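You operate a simulated robot arm through the tools that you are given. There is no shell and no other tool.

You run a simulated robot arm. Do the job below in one go: nothing can be reset, and whatever is moved stays where it is left.

TASK
Switch the baler on with its key and run one card stroke.
Fine: yellow key in the socket, power on, mode knob on card before you start; wait until it stops and leave the power on.

Only the result counts: the job must be done as asked and must still hold three seconds after the hand-in. Knocking over, shifting, dropping, spilling or breaking anything else fails it.

THE ROBOT
A 6-joint arm with a two-finger gripper, fixed in place. Base frame: the origin is on the floor under the middle of its stand, x ahead of it, y to its left, z up. Readings come in mm, degrees, newtons and seconds.
It reaches about 1637 mm from its shoulder. Its first joint turns from -166.0 to 166.0 degrees. Payload 3.43 kg.
The tool frame sits at the grasp point between the pads (the TCP): z along the fingers, y along the line on which they close. The tips reach 20 mm beyond it. The gripper opens to 190 mm; its body begins 248 mm behind the TCP.
Orientation is that of the tool frame in the base frame, as a unit quaternion [w, x, y, z]. With the fingers straight down and closing along the base's y, the tool's x points along the base's -x, its y along +y and its z along -z.

THE INTERFACE
- The arm moves only by the tool arm_command. Its argument "targets" is a list of rows, each an object of numbers (a shift or turn left out is 0, a gripper value left out holds the last): "grip": the closure, from 0 (fully open) to 1 (shut); "tx", "ty", "tz": the shift along the tool's x, y, z in mm; "rx", "ry", "rz": the turn, a rotation vector about the tool's x, y, z in degrees. In form: [{"grip": .., "tx": .., "ty": .., "tz": .., "rx": .., "ry": .., "rz": ..}, ...]. A call has 1 to 20 rows; each row is the pose to reach, as a shift and turn from the pose commanded when the call began, along the tool's axes at that moment. Each row takes 0.2 s and may step no farther than 50 mm and 8.6 degrees from the row before; otherwise, or with a gripper value out of range, the whole call is refused. A pose out of reach is approached as far as the arm can. The call stops where the force on the tool passes 40 N (or 10 N more than at its start, if that is more) or the arm is blocked; 0.2 s more then pass. Each finger travels about 45 mm/s and halts on what it meets, pressing with about 27 N; the grip force reading is that of the motor and also rises with nothing between the fingers. The clock runs only during rows and for 0.2 s after the last one: add rows that repeat a pose to give the fingers time. The reply holds the time, the measured pose of the TCP, the force on the tool along the base axes, the opening and the grip force, in the units named above and with some noise, with the torque about the TCP (base axes, N m) and any sound that the robot's microphone picked up.
- Cameras (640 x 400 px; columns grow to the right, rows downward): "scene" is fixed at [59.2, -501.6, 1600.6]; the picture's right is [0.56, -0.83, 0.00], its down [-0.36, -0.24, -0.90] and it looks along [0.74, 0.50, -0.44] (base axes); focal length 312 px, centre (320, 200). "wrist" rides on the gripper at [70, -9, -288] in the tool frame; the picture's right is [0.12, 0.99, 0.00], its down [-0.96, 0.12, -0.25] and it looks along [-0.25, 0.03, 0.97] (tool axes); focal length 261 px, centre (320, 200). There is no depth. A picture from a camera that has moved, and an enlarged one, comes with that camera's place and axes in the base frame and with its lens. The place of the scene camera against the robot may be out by one fixed shift of up to 12 mm in any direction.
- grab_frame(camera): a new picture of that camera. No time passes.
- lift_body(by): slides the trunk up (or, below 0, down) by that many mm; the arm rides with it, the base frame stays. It gives what a move gives, with no picture.
- close_up(camera, box): a new picture of the part [left, top, right, bottom] of that camera's present view, enlarged. No time passes.
- sign_off(): hands the job in; it is judged then, once.

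Nothing tells you positions but the pictures and the camera data. Unless the task says otherwise, let go and move clear before handing in.

The tools are called after "Emit:" as name(argument=value, ...) on one line, values as JSON. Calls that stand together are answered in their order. arm_command: Moves the arm, as the interface text tells. Its arguments: {"type":"object","properties":{"targets":{"type":"array"}},"required":["targets"]} The other tools are called the same way: lift_body (by) moves the trunk up or down; grab_frame (camera) takes a picture; close_up (camera, box) takes an enlarged picture of a part of a camera's view; sign_off () hands the job in.

At the start:

```text
time_s: 0.0
ee_pos: [578.5, 108.0, 1381.8]
tool_rot: [-0.001, 0.001, 1.0, 0.0]
wrist_force: [0.2, 0.6, 0.5]
moment: [0.01, -0.01, 0.0]
width: 190.3
finger_force: 0.1
trunk travel left (down, up): [-211.0, 29.0]
```

scene: 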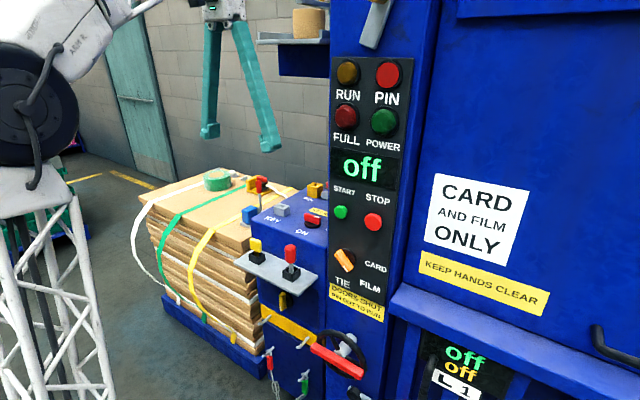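
wrist: 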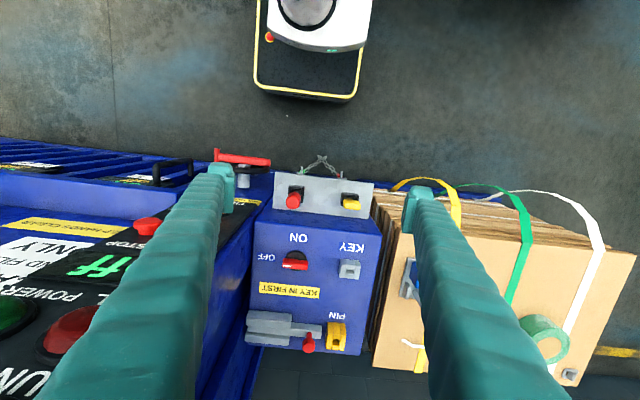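

I see a blue baler with a control panel (RUN, PIN, FULL, POWER lamps, start/stop buttons, mode knob) and a side box with a key socket, an ON/OFF switch, a pin slot, and a shelf holding a red and a yellow key. I'll take enlarged pictures before moving anything.

Emit:
close_up(camera="scene", box=[220, 160, 400, 300])

Emit:
close_up(camera="wrist", box=[230, 150, 400, 370])

Emit:
close_up(camera="scene", box=[320, 50, 420, 330])

Emit:
close_up(camera="scene", box=[220, 280, 400, 400])

Emit:
close_up(camera="scene", box=[400, 280, 640, 400])

```text
2.86 times, centred on (310, 230) of scene
camera zoom: at [59.2, -501.6, 1600.6], right [0.56, -0.83, 0.0], down [-0.36, -0.24, -0.9], along [0.74, 0.5, -0.44], focal length 891 px, centre (349, 114)
```

zoom: 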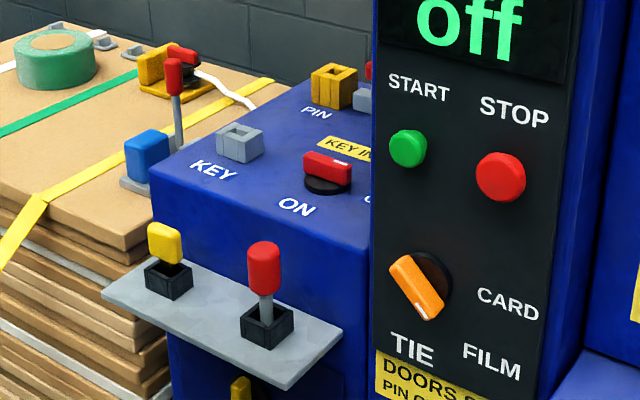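

```text
1.82 times, centred on (315, 260) of wrist
camera zoom: at [509.4, 100.0, 1671.0], right [-0.12, 0.99, 0.0], down [0.96, 0.11, 0.25], along [0.25, 0.03, -0.97], focal length 474 px, centre (329, 91)
```

zoom: 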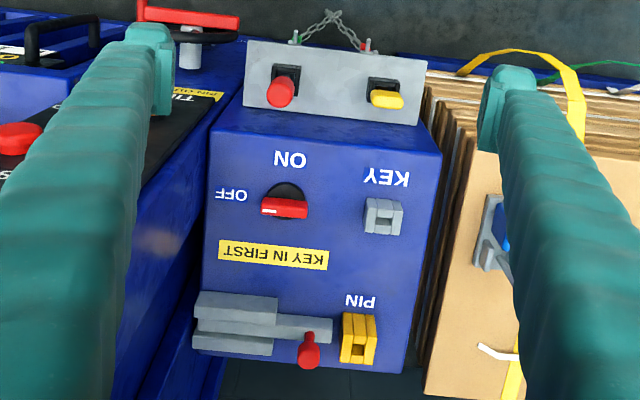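

```text
1.43 times, centred on (370, 190) of scene
camera zoom: at [59.2, -501.6, 1600.6], right [0.56, -0.83, 0.0], down [-0.36, -0.24, -0.9], along [0.74, 0.5, -0.44], focal length 445 px, centre (249, 214)
```

zoom: 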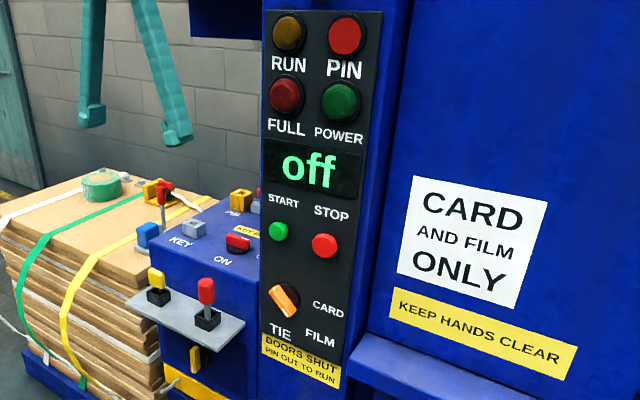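

```text
3.33 times, centred on (310, 340) of scene
camera zoom: at [59.2, -501.6, 1600.6], right [0.56, -0.83, 0.0], down [-0.36, -0.24, -0.9], along [0.74, 0.5, -0.44], focal length 1039 px, centre (353, -267)
```

zoom: 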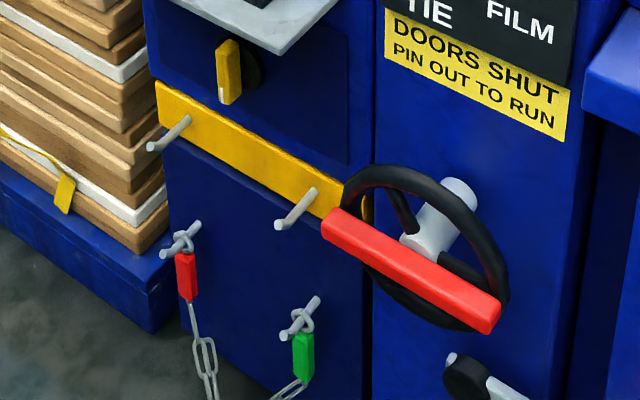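

```text
2.67 times, centred on (520, 340) of scene
camera zoom: at [59.2, -501.6, 1600.6], right [0.56, -0.83, 0.0], down [-0.36, -0.24, -0.9], along [0.74, 0.5, -0.44], focal length 832 px, centre (-213, -173)
```

zoom: 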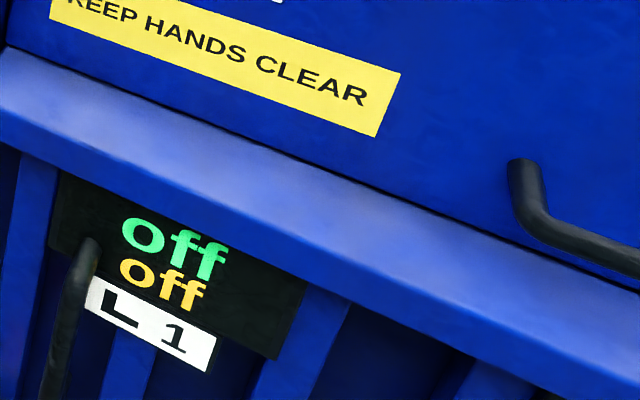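

The first pictures show a pin mechanism, a mode knob pointing at an angle, and another yellow knob below the shelf. I'll zoom in further on each before planning.

Emit:
close_up(camera="scene", box=[230, 165, 330, 235])

Emit:
close_up(camera="scene", box=[230, 225, 330, 320])

Emit:
close_up(camera="scene", box=[320, 240, 400, 330])

Emit:
close_up(camera="wrist", box=[235, 290, 365, 370])

Emit:
close_up(camera="wrist", box=[260, 170, 390, 250])

Emit:
close_up(camera="scene", box=[320, 50, 410, 190])

Emit:
close_up(camera="scene", box=[240, 0, 460, 60])

```text
5.71 times, centred on (280, 200) of scene
camera zoom: at [59.2, -501.6, 1600.6], right [0.56, -0.83, 0.0], down [-0.36, -0.24, -0.9], along [0.74, 0.5, -0.44], focal length 1782 px, centre (549, 200)
```

zoom: 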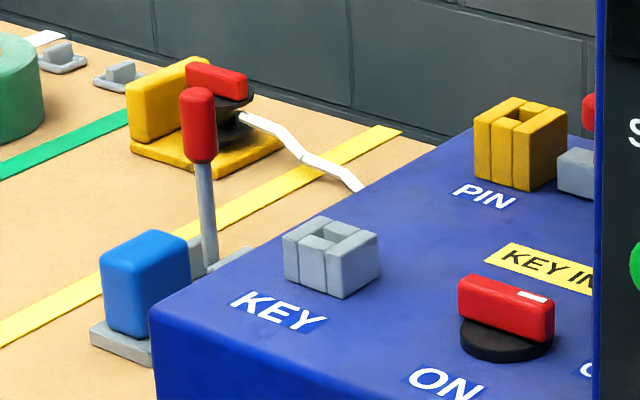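

```text
4.21 times, centred on (280, 272) of scene
camera zoom: at [59.2, -501.6, 1600.6], right [0.56, -0.83, 0.0], down [-0.36, -0.24, -0.9], along [0.74, 0.5, -0.44], focal length 1313 px, centre (488, -105)
```

zoom: 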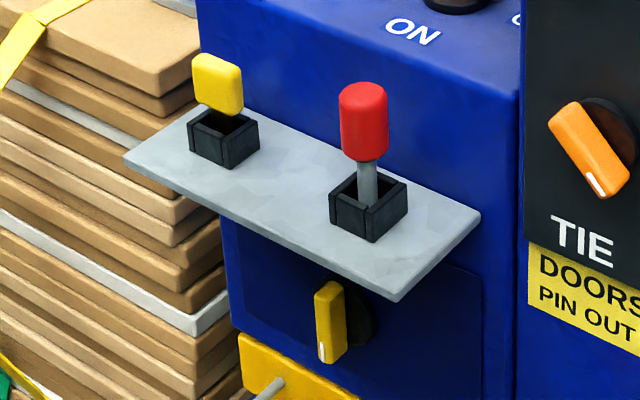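

```text
4.44 times, centred on (360, 285) of scene
camera zoom: at [59.2, -501.6, 1600.6], right [0.56, -0.83, 0.0], down [-0.36, -0.24, -0.9], along [0.74, 0.5, -0.44], focal length 1386 px, centre (142, -178)
```

zoom: 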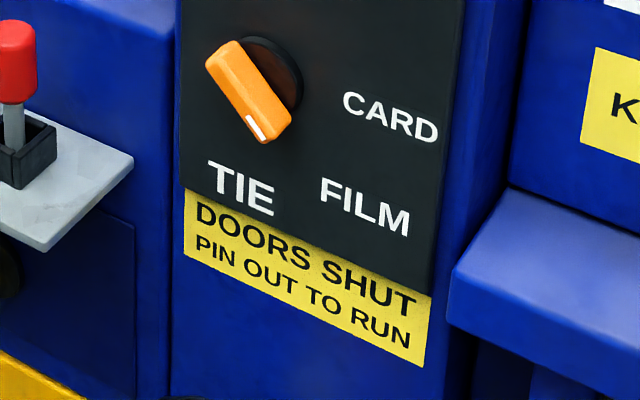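

```text
4.92 times, centred on (300, 330) of wrist
camera zoom: at [509.4, 100.0, 1671.0], right [-0.12, 0.99, 0.0], down [0.96, 0.11, 0.25], along [0.25, 0.03, -0.97], focal length 1283 px, centre (418, -440)
```

zoom: 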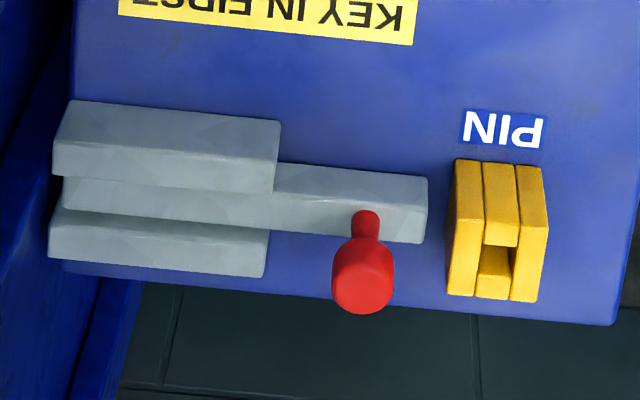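

```text
4.92 times, centred on (325, 210) of wrist
camera zoom: at [509.4, 100.0, 1671.0], right [-0.12, 0.99, 0.0], down [0.96, 0.11, 0.25], along [0.25, 0.03, -0.97], focal length 1283 px, centre (295, 151)
```

zoom: 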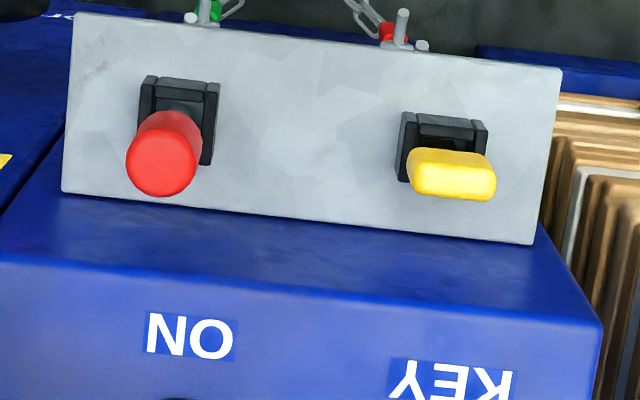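

```text
2.86 times, centred on (365, 120) of scene
camera zoom: at [59.2, -501.6, 1600.6], right [0.56, -0.83, 0.0], down [-0.36, -0.24, -0.9], along [0.74, 0.5, -0.44], focal length 891 px, centre (191, 429)
```

zoom: 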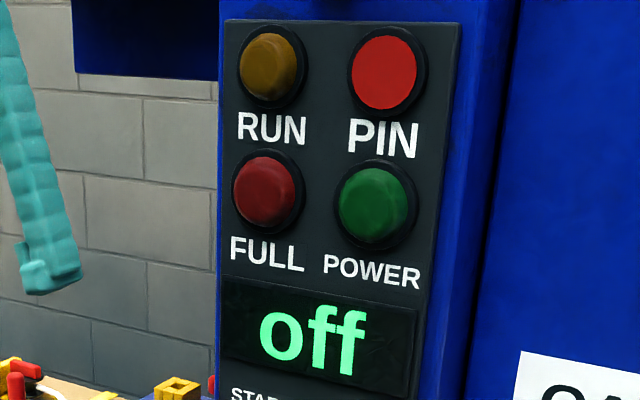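

```text
2.91 times, centred on (350, 30) of scene
camera zoom: at [59.2, -501.6, 1600.6], right [0.56, -0.83, 0.0], down [-0.36, -0.24, -0.9], along [0.74, 0.5, -0.44], focal length 907 px, centre (233, 694)
```

zoom: 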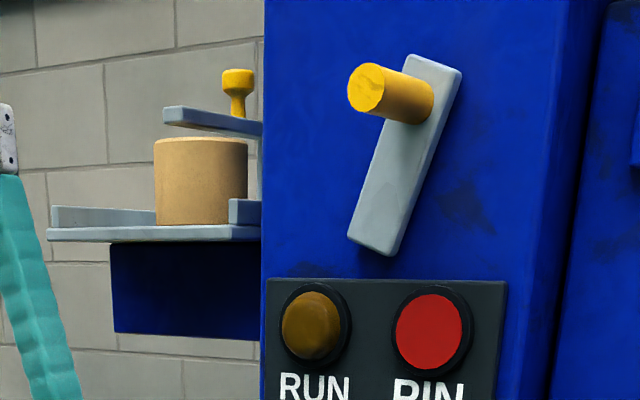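

The baler looks aligned with the base axes. The box top is near z≈1030, x 745–1130, y −35…295, and the panel face is near x≈735. I'll move the hand over the box for a closer view of the key, the sockets and the bolt.

Emit:
arm_command(targets=[{"grip": 0, "tx": -24, "ty": 8, "tz": 26}, {"tx": -48, "ty": 16, "tz": 52}, {"tx": -72, "ty": 25, "tz": 78}, {"tx": -97, "ty": 34, "tz": 104}, {"tx": -121.5, "ty": 42, "tz": 131.8}, {"tx": -121.5, "ty": 42, "tz": 131.8}])

Emit:
grab_frame(camera="wrist")

Emit:
grab_frame(camera="scene")

```text
time_s: 1.4
ee_pos: [701.6, 147.0, 1248.6]
tool_rot: [0.0, 0.0, 1.0, 0.0]
wrist_force: [-0.3, 0.1, 0.7]
moment: [0.01, 0.09, 0.02]
width: 189.8
finger_force: 0.1
trunk travel left (down, up): [-211.0, 29.0]
```

```text
taken
camera wrist: at [632.1, 139.7, 1537.1], right [-0.12, 0.99, 0.0], down [0.96, 0.11, 0.25], along [0.25, 0.03, -0.97], focal length 261 px, centre (320, 200)
```

wrist: 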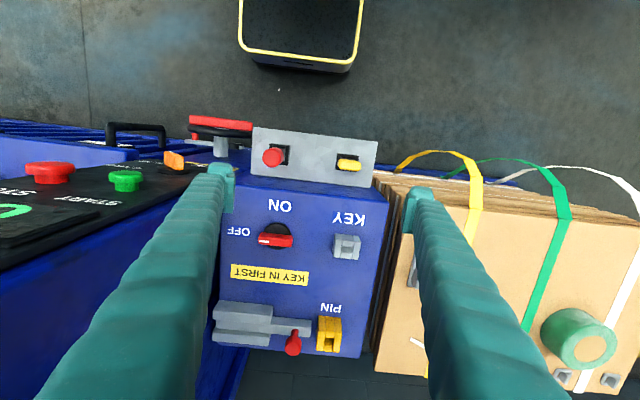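

```text
taken
```

scene: 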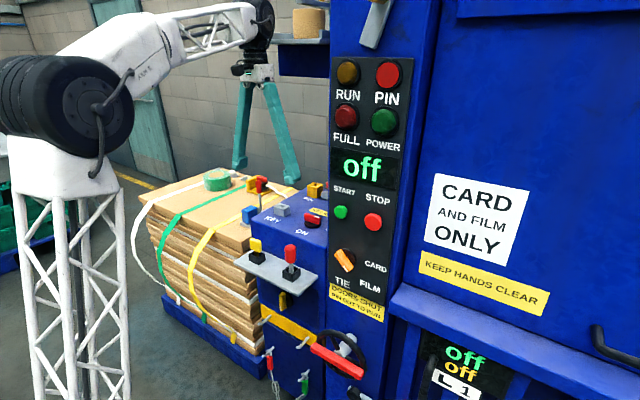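

The hand is now over the box with a clear view of the tops. I'll enlarge the key holder, the KEY socket, the switch and the bolt.

Emit:
close_up(camera="wrist", box=[240, 120, 400, 220])

Emit:
close_up(camera="wrist", box=[205, 280, 365, 380])

Emit:
close_up(camera="wrist", box=[220, 190, 380, 290])

Emit:
close_up(camera="wrist", box=[0, 110, 240, 260])

```text
4.00 times, centred on (320, 170) of wrist
camera zoom: at [632.1, 139.7, 1537.1], right [-0.12, 0.99, 0.0], down [0.96, 0.11, 0.25], along [0.25, 0.03, -0.97], focal length 1043 px, centre (320, 320)
```

zoom: 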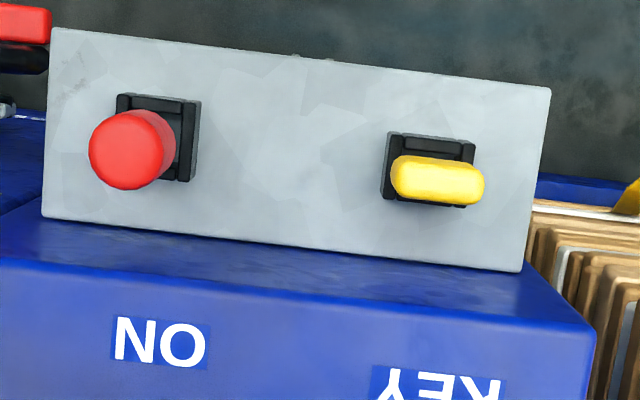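

```text
4.00 times, centred on (285, 330) of wrist
camera zoom: at [632.1, 139.7, 1537.1], right [-0.12, 0.99, 0.0], down [0.96, 0.11, 0.25], along [0.25, 0.03, -0.97], focal length 1043 px, centre (460, -320)
```

zoom: 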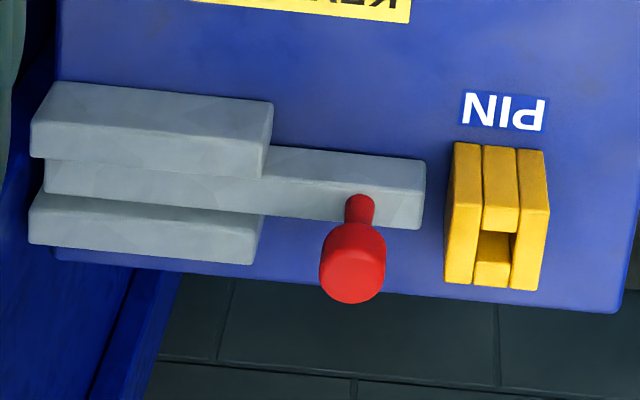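

```text
4.00 times, centred on (300, 240) of wrist
camera zoom: at [632.1, 139.7, 1537.1], right [-0.12, 0.99, 0.0], down [0.96, 0.11, 0.25], along [0.25, 0.03, -0.97], focal length 1043 px, centre (400, 40)
```

zoom: 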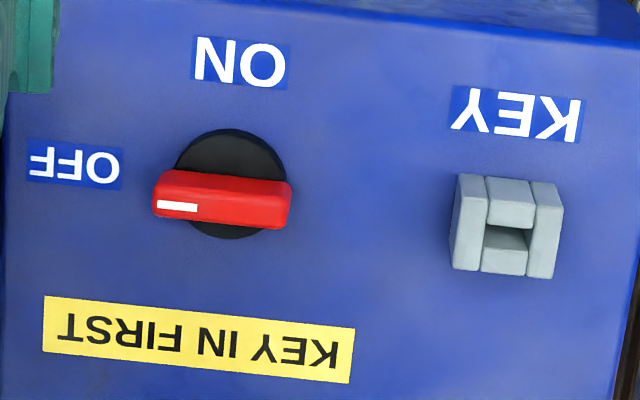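

```text
2.67 times, centred on (120, 185) of wrist
camera zoom: at [632.1, 139.7, 1537.1], right [-0.12, 0.99, 0.0], down [0.96, 0.11, 0.25], along [0.25, 0.03, -0.97], focal length 695 px, centre (853, 240)
```

zoom: 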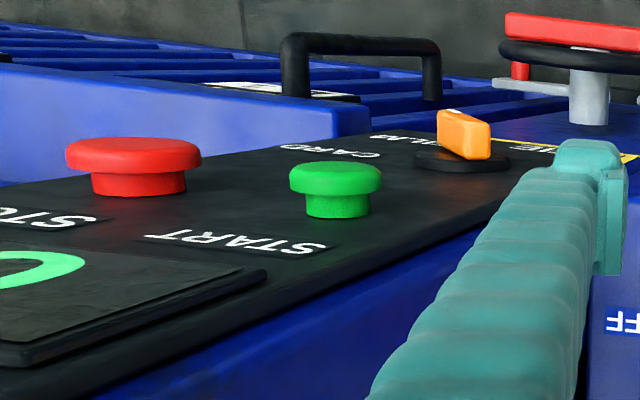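

I can see the KEY socket has a square hole in its top, and the key's head is a slab that is wide along y. I'll zoom in tighter for accurate measurements.

Emit:
close_up(camera="wrist", box=[325, 225, 373, 265])

Emit:
close_up(camera="wrist", box=[325, 145, 373, 180])

Emit:
close_up(camera="scene", box=[240, 230, 272, 270])

Emit:
close_up(camera="scene", box=[264, 195, 296, 220])

Emit:
close_up(camera="scene", box=[296, 175, 332, 232])

```text
10.00 times, centred on (349, 245) of wrist
camera zoom: at [632.1, 139.7, 1537.1], right [-0.12, 0.99, 0.0], down [0.96, 0.11, 0.25], along [0.25, 0.03, -0.97], focal length 2606 px, centre (30, -250)
```

zoom: 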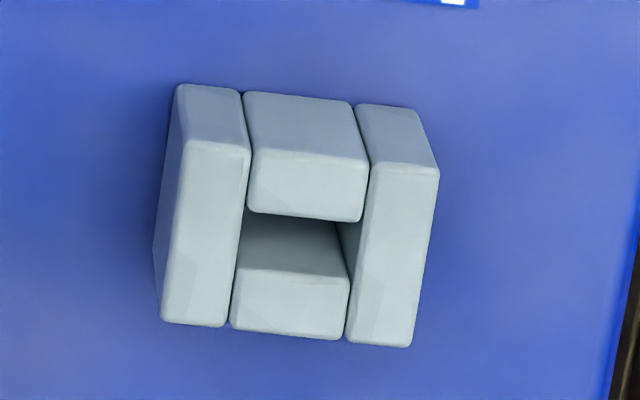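

```text
11.43 times, centred on (349, 162) of wrist
camera zoom: at [632.1, 139.7, 1537.1], right [-0.12, 0.99, 0.0], down [0.96, 0.11, 0.25], along [0.25, 0.03, -0.97], focal length 2979 px, centre (-11, 629)
```

zoom: 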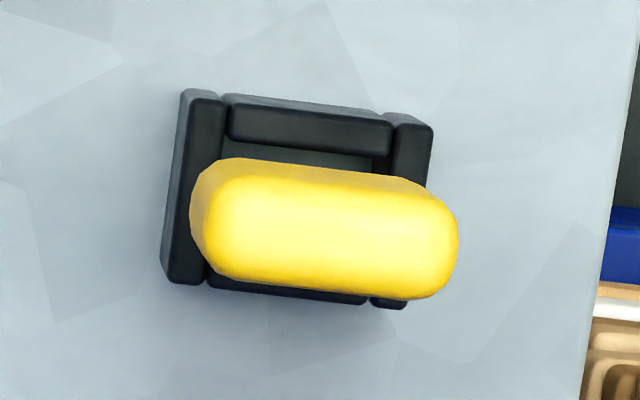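

```text
10.00 times, centred on (256, 250) of scene
camera zoom: at [59.2, -501.6, 1600.6], right [0.56, -0.83, 0.0], down [-0.36, -0.24, -0.9], along [0.74, 0.5, -0.44], focal length 3118 px, centre (960, -300)
```

zoom: 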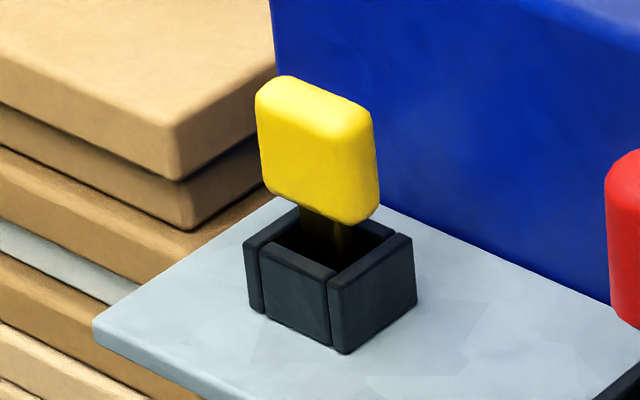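

```text
16.00 times, centred on (280, 208) of scene
camera zoom: at [59.2, -501.6, 1600.6], right [0.56, -0.83, 0.0], down [-0.36, -0.24, -0.9], along [0.74, 0.5, -0.44], focal length 4989 px, centre (960, 80)
```

zoom: 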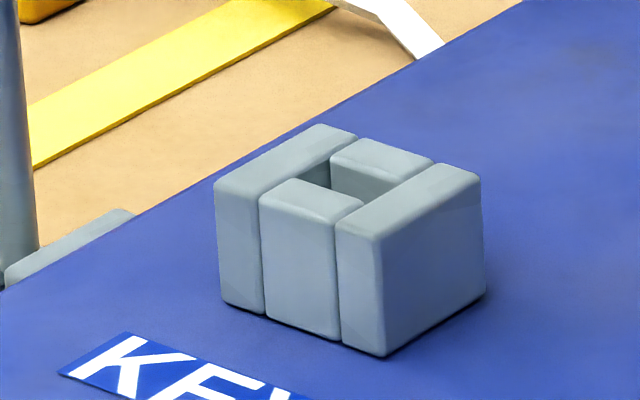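

```text
7.02 times, centred on (314, 204) of scene
camera zoom: at [59.2, -501.6, 1600.6], right [0.56, -0.83, 0.0], down [-0.36, -0.24, -0.9], along [0.74, 0.5, -0.44], focal length 2188 px, centre (362, 175)
```

zoom: 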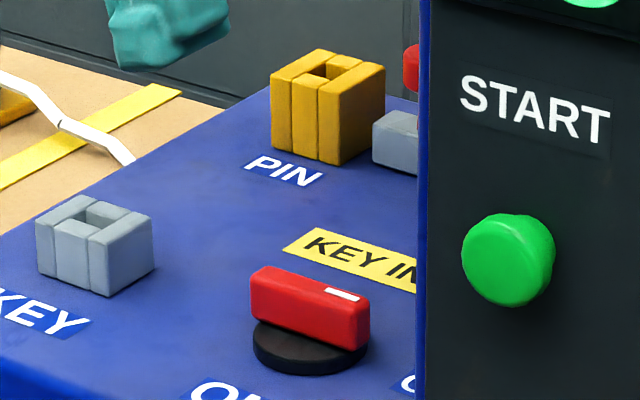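

I have approximate positions: key head about (692, 211, ~975), KEY socket hole about (842, 212, ~1060). I'll shift the hand sideways at the same height so I can triangulate the heights accurately.

Emit:
arm_command(targets=[{"tx": -45, "ty": 15, "tz": 0}, {"tx": -90, "ty": 33, "tz": 0}, {"tx": -130, "ty": 50, "tz": 0}, {"tx": -130, "ty": 50, "tz": 0}])

Emit:
grab_frame(camera="wrist")

Emit:
close_up(camera="wrist", box=[290, 70, 354, 120])

Emit:
close_up(camera="wrist", box=[290, 150, 354, 200])

Emit:
close_up(camera="wrist", box=[200, 220, 360, 320])

Emit:
close_up(camera="wrist", box=[200, 120, 300, 190])

```text
time_s: 2.0
ee_pos: [742.9, 169.8, 1274.0]
tool_rot: [0.007, 0.001, 1.0, -0.001]
wrist_force: [-198.8, -57.6, -99.1]
moment: [19.13, -63.96, -1.59]
width: 190.2
finger_force: 0.0
trunk travel left (down, up): [-211.0, 29.0]
stopped in row 2: the force on the tool passed its limit at 322 N (the readings are from after the stop); the commanded pose is now the measured one
```

```text
taken
camera wrist: at [668.8, 162.5, 1562.1], right [-0.12, 0.99, 0.0], down [0.96, 0.11, 0.26], along [0.26, 0.03, -0.97], focal length 261 px, centre (320, 200)
```

wrist: 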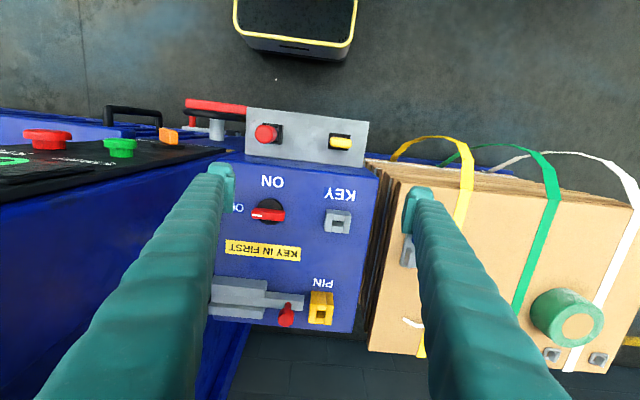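

```text
8.00 times, centred on (322, 95) of wrist
camera zoom: at [668.8, 162.5, 1562.1], right [-0.12, 0.99, 0.0], down [0.96, 0.11, 0.26], along [0.26, 0.03, -0.97], focal length 2085 px, centre (304, 1040)
```

zoom: 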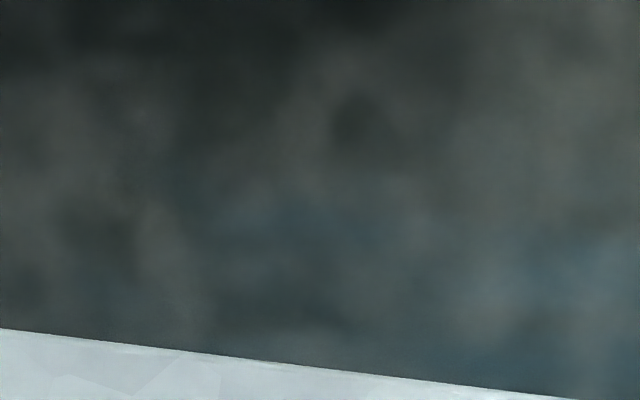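

```text
8.00 times, centred on (322, 175) of wrist
camera zoom: at [668.8, 162.5, 1562.1], right [-0.12, 0.99, 0.0], down [0.96, 0.11, 0.26], along [0.26, 0.03, -0.97], focal length 2085 px, centre (304, 400)
```

zoom: 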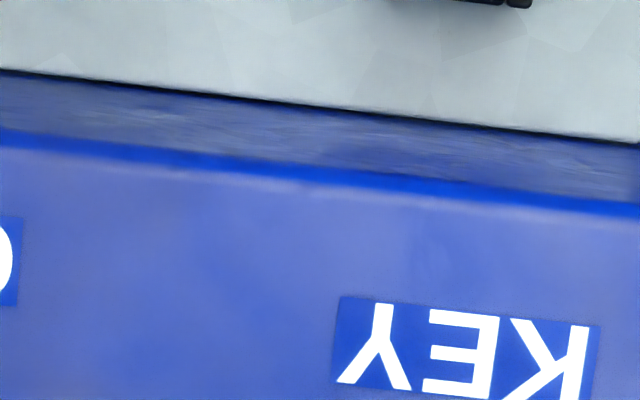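

```text
4.00 times, centred on (280, 270) of wrist
camera zoom: at [668.8, 162.5, 1562.1], right [-0.12, 0.99, 0.0], down [0.96, 0.11, 0.26], along [0.26, 0.03, -0.97], focal length 1043 px, centre (480, -80)
```

zoom: 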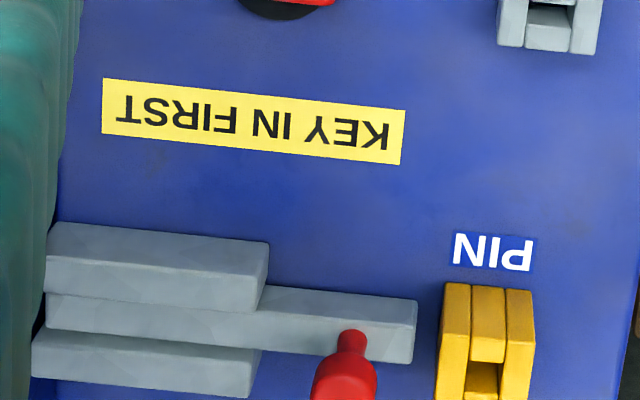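

```text
5.71 times, centred on (250, 155) of wrist
camera zoom: at [668.8, 162.5, 1562.1], right [-0.12, 0.99, 0.0], down [0.96, 0.11, 0.26], along [0.26, 0.03, -0.97], focal length 1489 px, centre (720, 457)
```

zoom: 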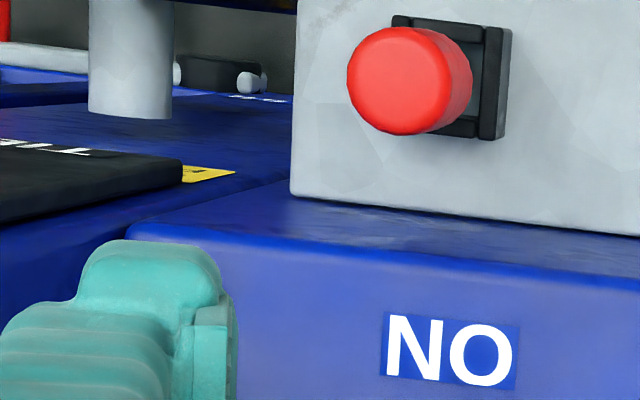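

The hand was stopped by a hard contact, probably the upper shelf with the roll behind the wrist. I'll look at the scene before moving again.

Emit:
grab_frame(camera="scene")

Emit:
close_up(camera="scene", box=[180, 0, 400, 130])

```text
taken
```

scene: 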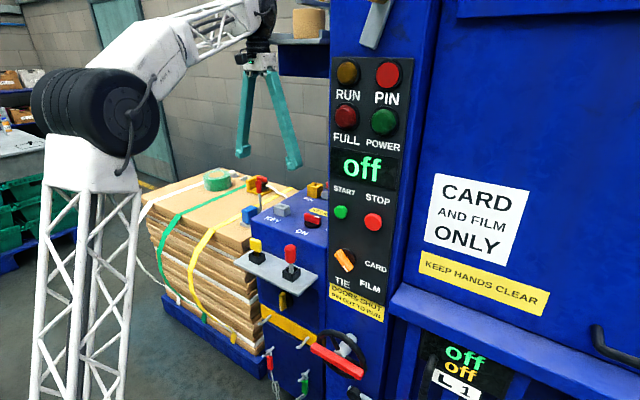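

```text
2.91 times, centred on (290, 65) of scene
camera zoom: at [59.2, -501.6, 1600.6], right [0.56, -0.83, 0.0], down [-0.36, -0.24, -0.9], along [0.74, 0.5, -0.44], focal length 907 px, centre (407, 593)
```

zoom: 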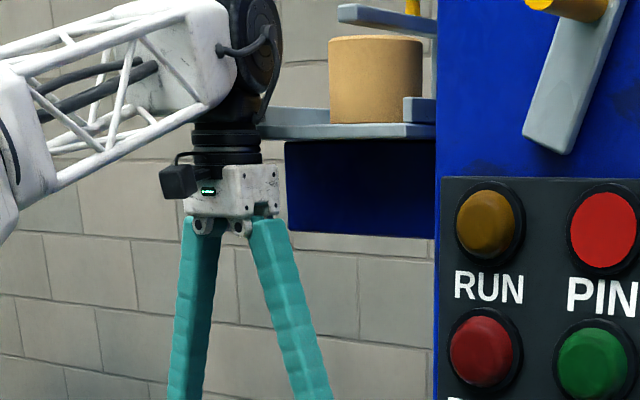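

The wrist hit a shelf that sticks out at about z≈1600 above the box. The roll on it looks unmoved. I'll back straight off, and later work with the hand tilted so the wrist stays clear of that shelf.

Emit:
arm_command(targets=[{"tx": 40, "ty": 0, "tz": 0}, {"tx": 80, "ty": -10, "tz": 0}, {"tx": 120, "ty": -20, "tz": 0}, {"tx": 160, "ty": -40, "tz": 0}, {"tx": 200, "ty": -60, "tz": 0}, {"tx": 200, "ty": -60, "tz": 0}])

Emit:
grab_frame(camera="scene")

Emit:
close_up(camera="scene", box=[240, 0, 400, 80])

```text
time_s: 3.4
ee_pos: [575.5, 117.3, 1251.0]
tool_rot: [-0.004, 0.0, 1.0, -0.001]
wrist_force: [0.0, 0.2, 1.0]
moment: [0.05, -0.08, 0.02]
width: 190.0
finger_force: 0.0
trunk travel left (down, up): [-211.0, 29.0]
```

```text
taken
```

scene: 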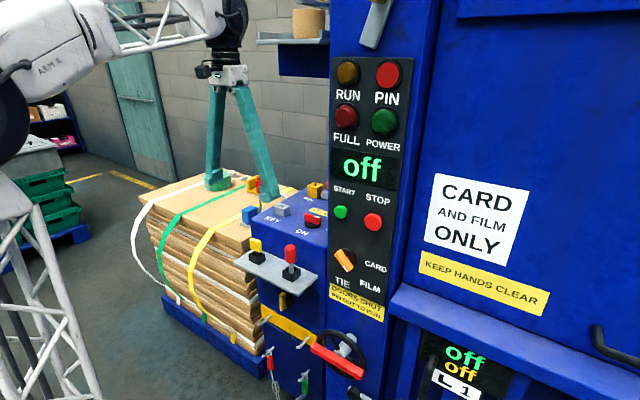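

```text
4.00 times, centred on (320, 40) of scene
camera zoom: at [59.2, -501.6, 1600.6], right [0.56, -0.83, 0.0], down [-0.36, -0.24, -0.9], along [0.74, 0.5, -0.44], focal length 1247 px, centre (320, 840)
```

zoom: 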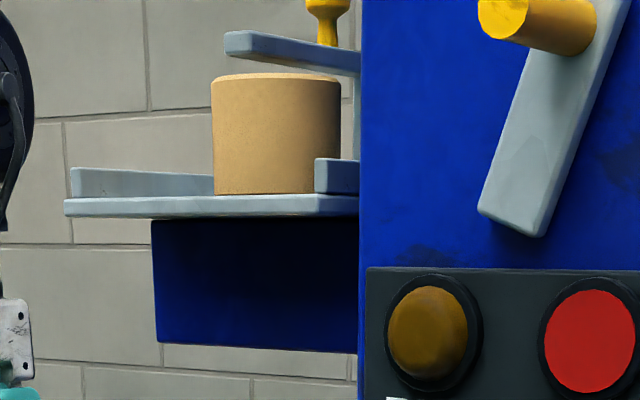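

The roll and shelf look undisturbed. I'll tilt the hand 45° so the fingers point forward and down. That keeps the wrist away from the overhead shelf and gives me a wrist view of the panel.

Emit:
arm_command(targets=[{"ry": -7.5}, {"ry": -15}, {"ry": -22.5}, {"ry": -30}, {"ry": -37.5}, {"ry": -45}, {"ry": -45}])

Emit:
grab_frame(camera="wrist")

Emit:
grab_frame(camera="scene")

```text
time_s: 5.0
ee_pos: [575.4, 115.1, 1251.2]
tool_rot: [0.379, 0.0, 0.925, -0.001]
wrist_force: [0.5, -0.3, -0.7]
moment: [0.0, 0.0, 0.03]
width: 190.2
finger_force: 0.1
trunk travel left (down, up): [-211.0, 29.0]
```

```text
taken
camera wrist: at [324.4, 108.5, 1408.1], right [-0.08, 0.99, -0.08], down [0.51, 0.12, 0.85], along [0.85, 0.03, -0.52], focal length 261 px, centre (320, 200)
```

wrist: 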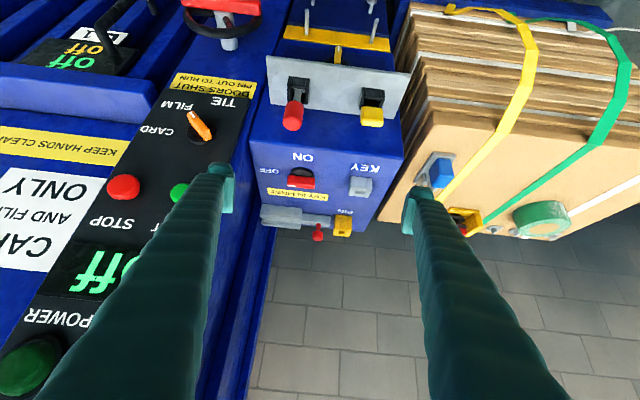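

```text
taken
```

scene: 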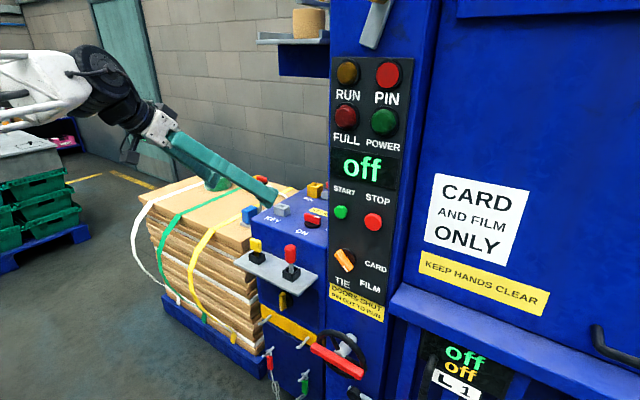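

This view shows the panel upside-down. I'll zoom in on the mode knob, the key and holder, the sockets and the bolt.

Emit:
close_up(camera="wrist", box=[120, 65, 260, 155])

Emit:
close_up(camera="wrist", box=[335, 70, 399, 140])

Emit:
close_up(camera="wrist", box=[250, 150, 390, 245])

Emit:
close_up(camera="wrist", box=[80, 140, 240, 260])

Emit:
close_up(camera="wrist", box=[250, 0, 410, 100])

```text
4.44 times, centred on (190, 110) of wrist
camera zoom: at [324.4, 108.5, 1408.1], right [-0.08, 0.99, -0.08], down [0.51, 0.12, 0.85], along [0.85, 0.03, -0.52], focal length 1158 px, centre (898, 600)
```

zoom: 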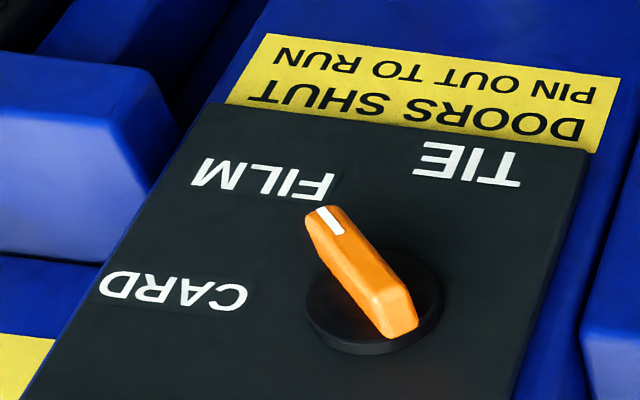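

```text
5.71 times, centred on (367, 105) of wrist
camera zoom: at [324.4, 108.5, 1408.1], right [-0.08, 0.99, -0.08], down [0.51, 0.12, 0.85], along [0.85, 0.03, -0.52], focal length 1489 px, centre (51, 743)
```

zoom: 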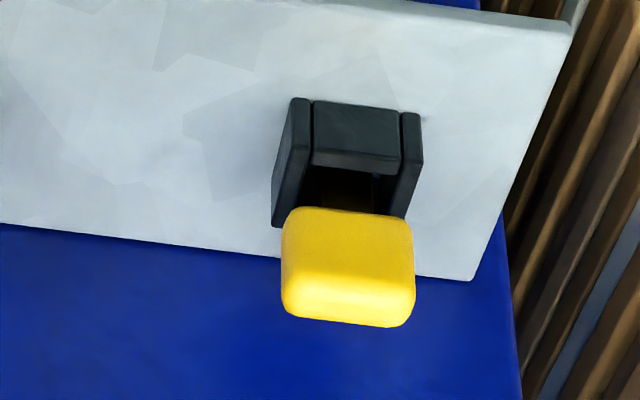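

```text
4.21 times, centred on (320, 198) of wrist
camera zoom: at [324.4, 108.5, 1408.1], right [-0.08, 0.99, -0.08], down [0.51, 0.12, 0.85], along [0.85, 0.03, -0.52], focal length 1098 px, centre (320, 210)
```

zoom: 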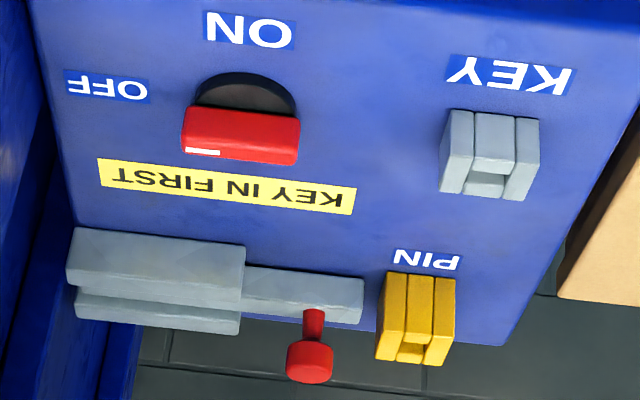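

```text
3.33 times, centred on (160, 200) of wrist
camera zoom: at [324.4, 108.5, 1408.1], right [-0.08, 0.99, -0.08], down [0.51, 0.12, 0.85], along [0.85, 0.03, -0.52], focal length 869 px, centre (853, 200)
```

zoom: 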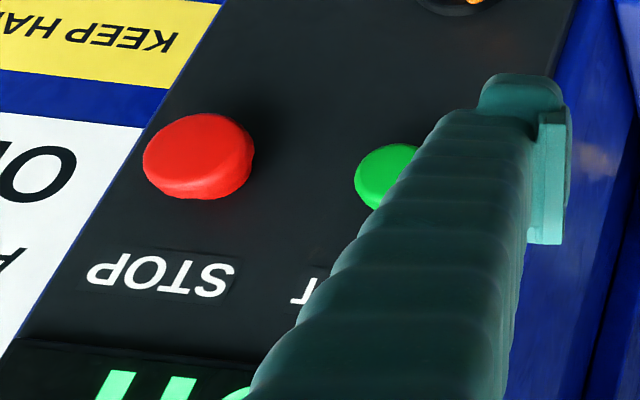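

```text
4.00 times, centred on (330, 50) of wrist
camera zoom: at [324.4, 108.5, 1408.1], right [-0.08, 0.99, -0.08], down [0.51, 0.12, 0.85], along [0.85, 0.03, -0.52], focal length 1043 px, centre (280, 800)
```

zoom: 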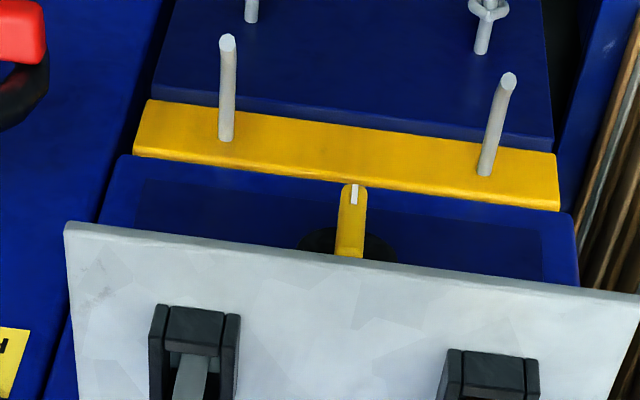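

The mode knob's white mark currently points to FILM, so it must go 45° further to CARD. I have the key head at about (690, 210), z 953–992. I'll take tighter zooms on the socket, the switch and the knob from this viewpoint.

Emit:
close_up(camera="wrist", box=[336, 168, 384, 208])

Emit:
close_up(camera="wrist", box=[270, 155, 334, 200])

Emit:
close_up(camera="wrist", box=[345, 75, 390, 130])

Emit:
close_up(camera="wrist", box=[176, 100, 226, 150])

Emit:
close_up(camera="wrist", box=[190, 150, 250, 230])

```text
10.00 times, centred on (360, 188) of wrist
camera zoom: at [324.4, 108.5, 1408.1], right [-0.08, 0.99, -0.08], down [0.51, 0.12, 0.85], along [0.85, 0.03, -0.52], focal length 2606 px, centre (-80, 320)
```

zoom: 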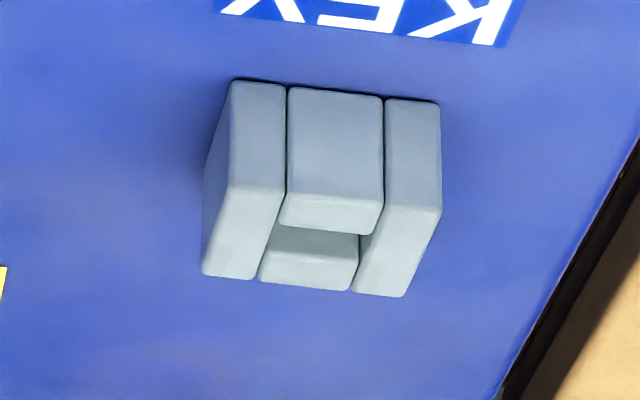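

```text
8.89 times, centred on (302, 178) of wrist
camera zoom: at [324.4, 108.5, 1408.1], right [-0.08, 0.99, -0.08], down [0.51, 0.12, 0.85], along [0.85, 0.03, -0.52], focal length 2317 px, centre (480, 400)
```

zoom: 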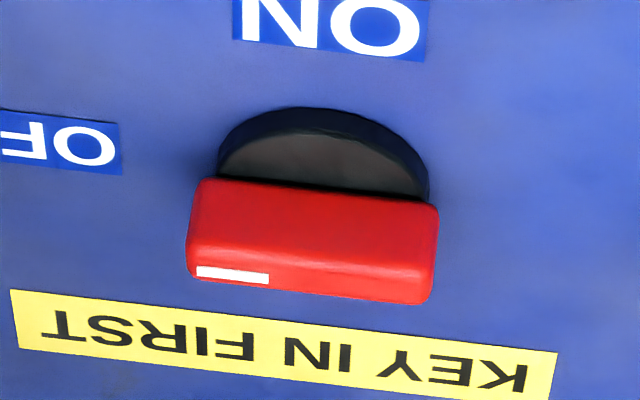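

```text
7.27 times, centred on (368, 102) of wrist
camera zoom: at [324.4, 108.5, 1408.1], right [-0.08, 0.99, -0.08], down [0.51, 0.12, 0.85], along [0.85, 0.03, -0.52], focal length 1896 px, centre (-26, 909)
```

zoom: 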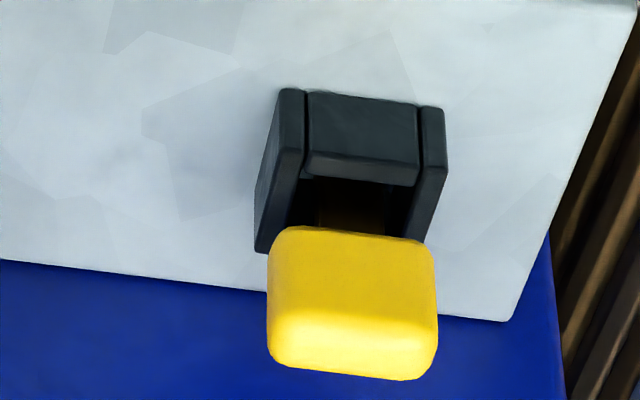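

```text
8.00 times, centred on (201, 125) of wrist
camera zoom: at [324.4, 108.5, 1408.1], right [-0.08, 0.99, -0.08], down [0.51, 0.12, 0.85], along [0.85, 0.03, -0.52], focal length 2085 px, centre (1272, 800)
```

zoom: 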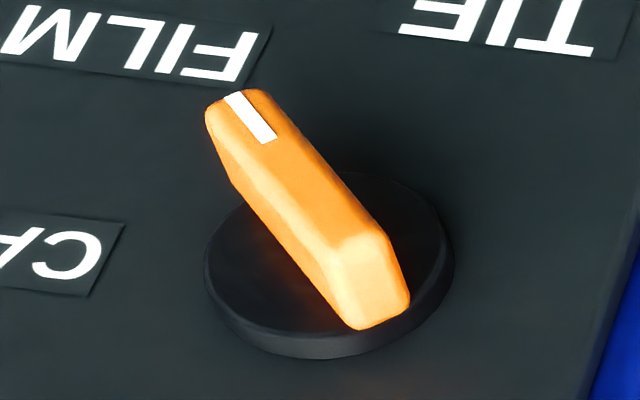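

```text
5.00 times, centred on (220, 190) of wrist
camera zoom: at [324.4, 108.5, 1408.1], right [-0.08, 0.99, -0.08], down [0.51, 0.12, 0.85], along [0.85, 0.03, -0.52], focal length 1303 px, centre (820, 250)
```

zoom: 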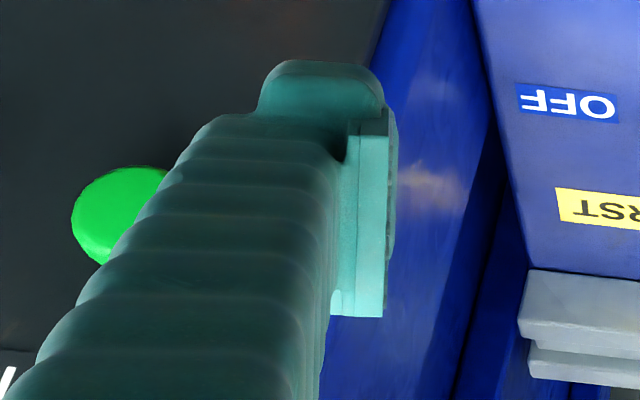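

The measurements agree: KEY hole centre about (851, 221), top z≈1056, and key head centre about (690, 209, 972). I'll part-close the fingers and move to a point above the yellow key, keeping the 45° tilt.

Emit:
arm_command(targets=[{"grip": 0.55, "tx": 6.4, "ty": 15.6, "tz": 33.7}, {"tx": 12.8, "ty": 31.3, "tz": 67.5}, {"tx": 19.2, "ty": 47, "tz": 101.2}, {"tx": 25.6, "ty": 62.6, "tz": 135}, {"tx": 32, "ty": 78.2, "tz": 168.7}, {"tx": 38.4, "ty": 93.9, "tz": 202.4}, {"tx": 38.4, "ty": 93.9, "tz": 202.4}, {"tx": 38.4, "ty": 93.9, "tz": 202.4}])

Emit:
grab_frame(camera="wrist")

Emit:
grab_frame(camera="scene")

```text
time_s: 6.8
ee_pos: [691.3, 209.2, 1079.7]
tool_rot: [0.378, 0.0, 0.926, -0.001]
wrist_force: [0.0, 0.5, -0.3]
moment: [0.03, 0.0, -0.03]
width: 85.4
finger_force: 0.0
trunk travel left (down, up): [-211.0, 29.0]
```

```text
taken
camera wrist: at [439.6, 201.4, 1235.9], right [-0.08, 0.99, -0.09], down [0.51, 0.12, 0.85], along [0.85, 0.03, -0.52], focal length 261 px, centre (320, 200)
```

wrist: 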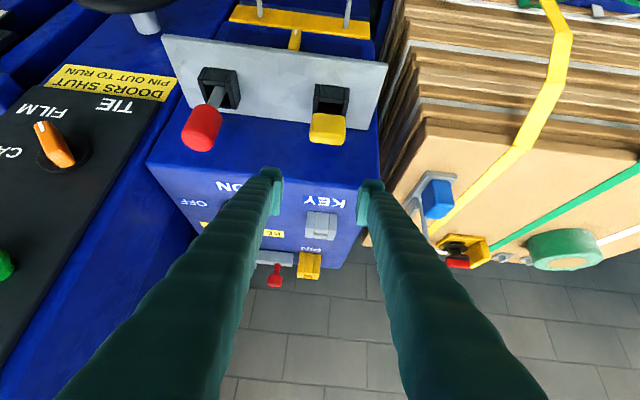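

```text
taken
```

scene: 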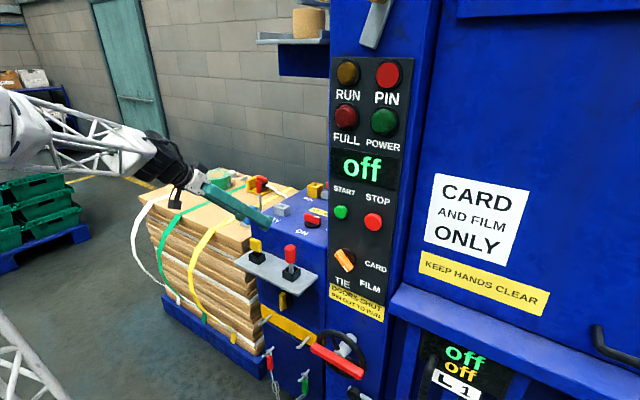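

The hand is above the key with the fingers straddling it. I'll check the key position from this nearer view.

Emit:
close_up(camera="wrist", box=[298, 75, 362, 155])

Emit:
close_up(camera="wrist", box=[240, 150, 400, 250])

Emit:
close_up(camera="scene", box=[160, 150, 320, 290])

```text
5.00 times, centred on (330, 115) of wrist
camera zoom: at [439.6, 201.4, 1235.9], right [-0.08, 0.99, -0.09], down [0.51, 0.12, 0.85], along [0.85, 0.03, -0.52], focal length 1303 px, centre (270, 625)
```

zoom: 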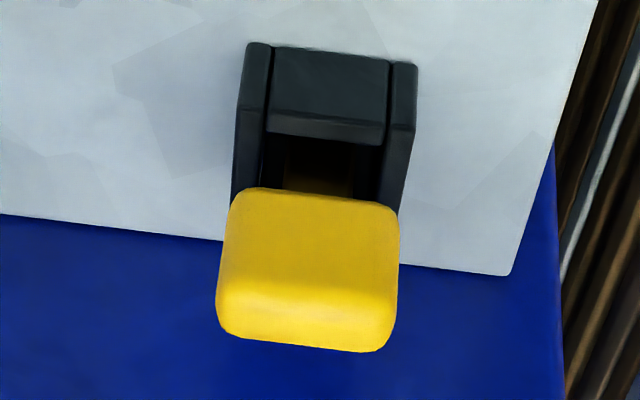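

```text
4.00 times, centred on (320, 200) of wrist
camera zoom: at [439.6, 201.4, 1235.9], right [-0.08, 0.99, -0.09], down [0.51, 0.12, 0.85], along [0.85, 0.03, -0.52], focal length 1043 px, centre (320, 200)
```

zoom: 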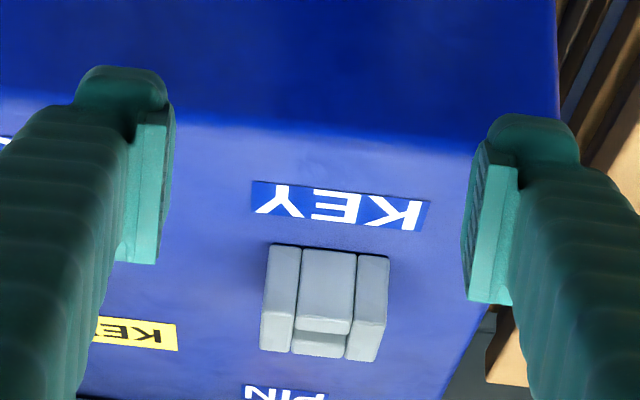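

```text
2.86 times, centred on (240, 220) of scene
camera zoom: at [59.2, -501.6, 1600.6], right [0.56, -0.83, 0.0], down [-0.36, -0.24, -0.9], along [0.74, 0.5, -0.44], focal length 891 px, centre (549, 143)
```

zoom: 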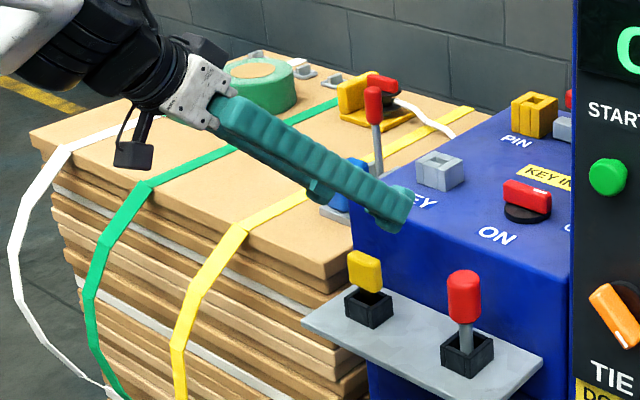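

The key sits at y≈211, x≈690, and the fingers straddle it. I'll descend vertically to z≈976 and then close on the head.

Emit:
arm_command(targets=[{"grip": 0.55, "tx": 20, "ty": 0.5, "tz": 20}, {"tx": 40, "ty": 1, "tz": 40}, {"tx": 58, "ty": 1, "tz": 58}, {"tx": 73.3, "ty": 1, "tz": 73.4}, {"tx": 73.3, "ty": 1, "tz": 73.4}])

Emit:
close_up(camera="wrist", box=[240, 130, 400, 230])

Emit:
close_up(camera="scene", box=[200, 210, 320, 300])

```text
time_s: 8.0
ee_pos: [690.7, 208.9, 976.4]
tool_rot: [0.378, 0.0, 0.926, -0.001]
wrist_force: [-0.6, -0.1, -0.4]
moment: [-0.01, -0.01, -0.02]
width: 85.6
finger_force: 0.1
trunk travel left (down, up): [-211.0, 29.0]
```

```text
4.00 times, centred on (320, 180) of wrist
camera zoom: at [439.6, 201.6, 1133.2], right [-0.08, 0.99, -0.09], down [0.51, 0.12, 0.85], along [0.85, 0.03, -0.52], focal length 1043 px, centre (320, 280)
```

zoom: 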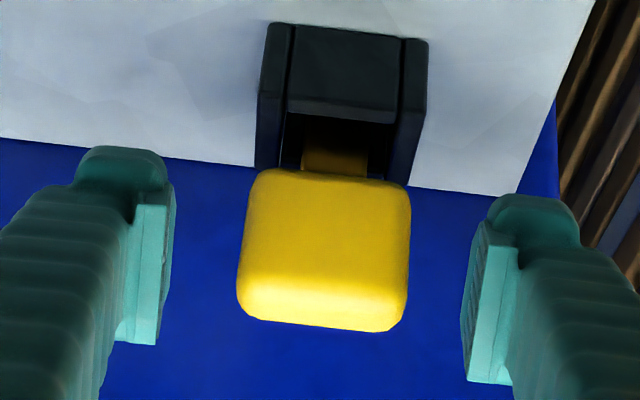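

```text
4.44 times, centred on (260, 255) of scene
camera zoom: at [59.2, -501.6, 1600.6], right [0.56, -0.83, 0.0], down [-0.36, -0.24, -0.9], along [0.74, 0.5, -0.44], focal length 1386 px, centre (587, -44)
```

zoom: 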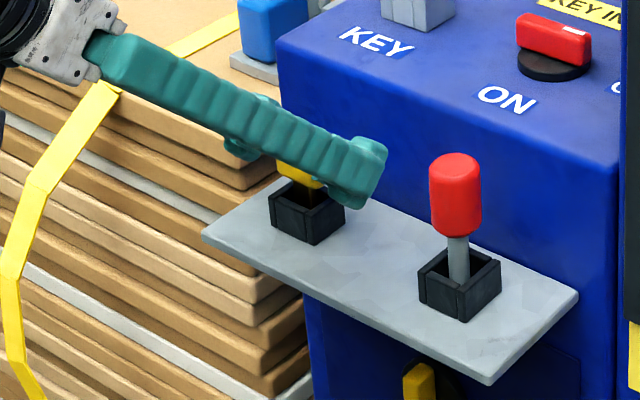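

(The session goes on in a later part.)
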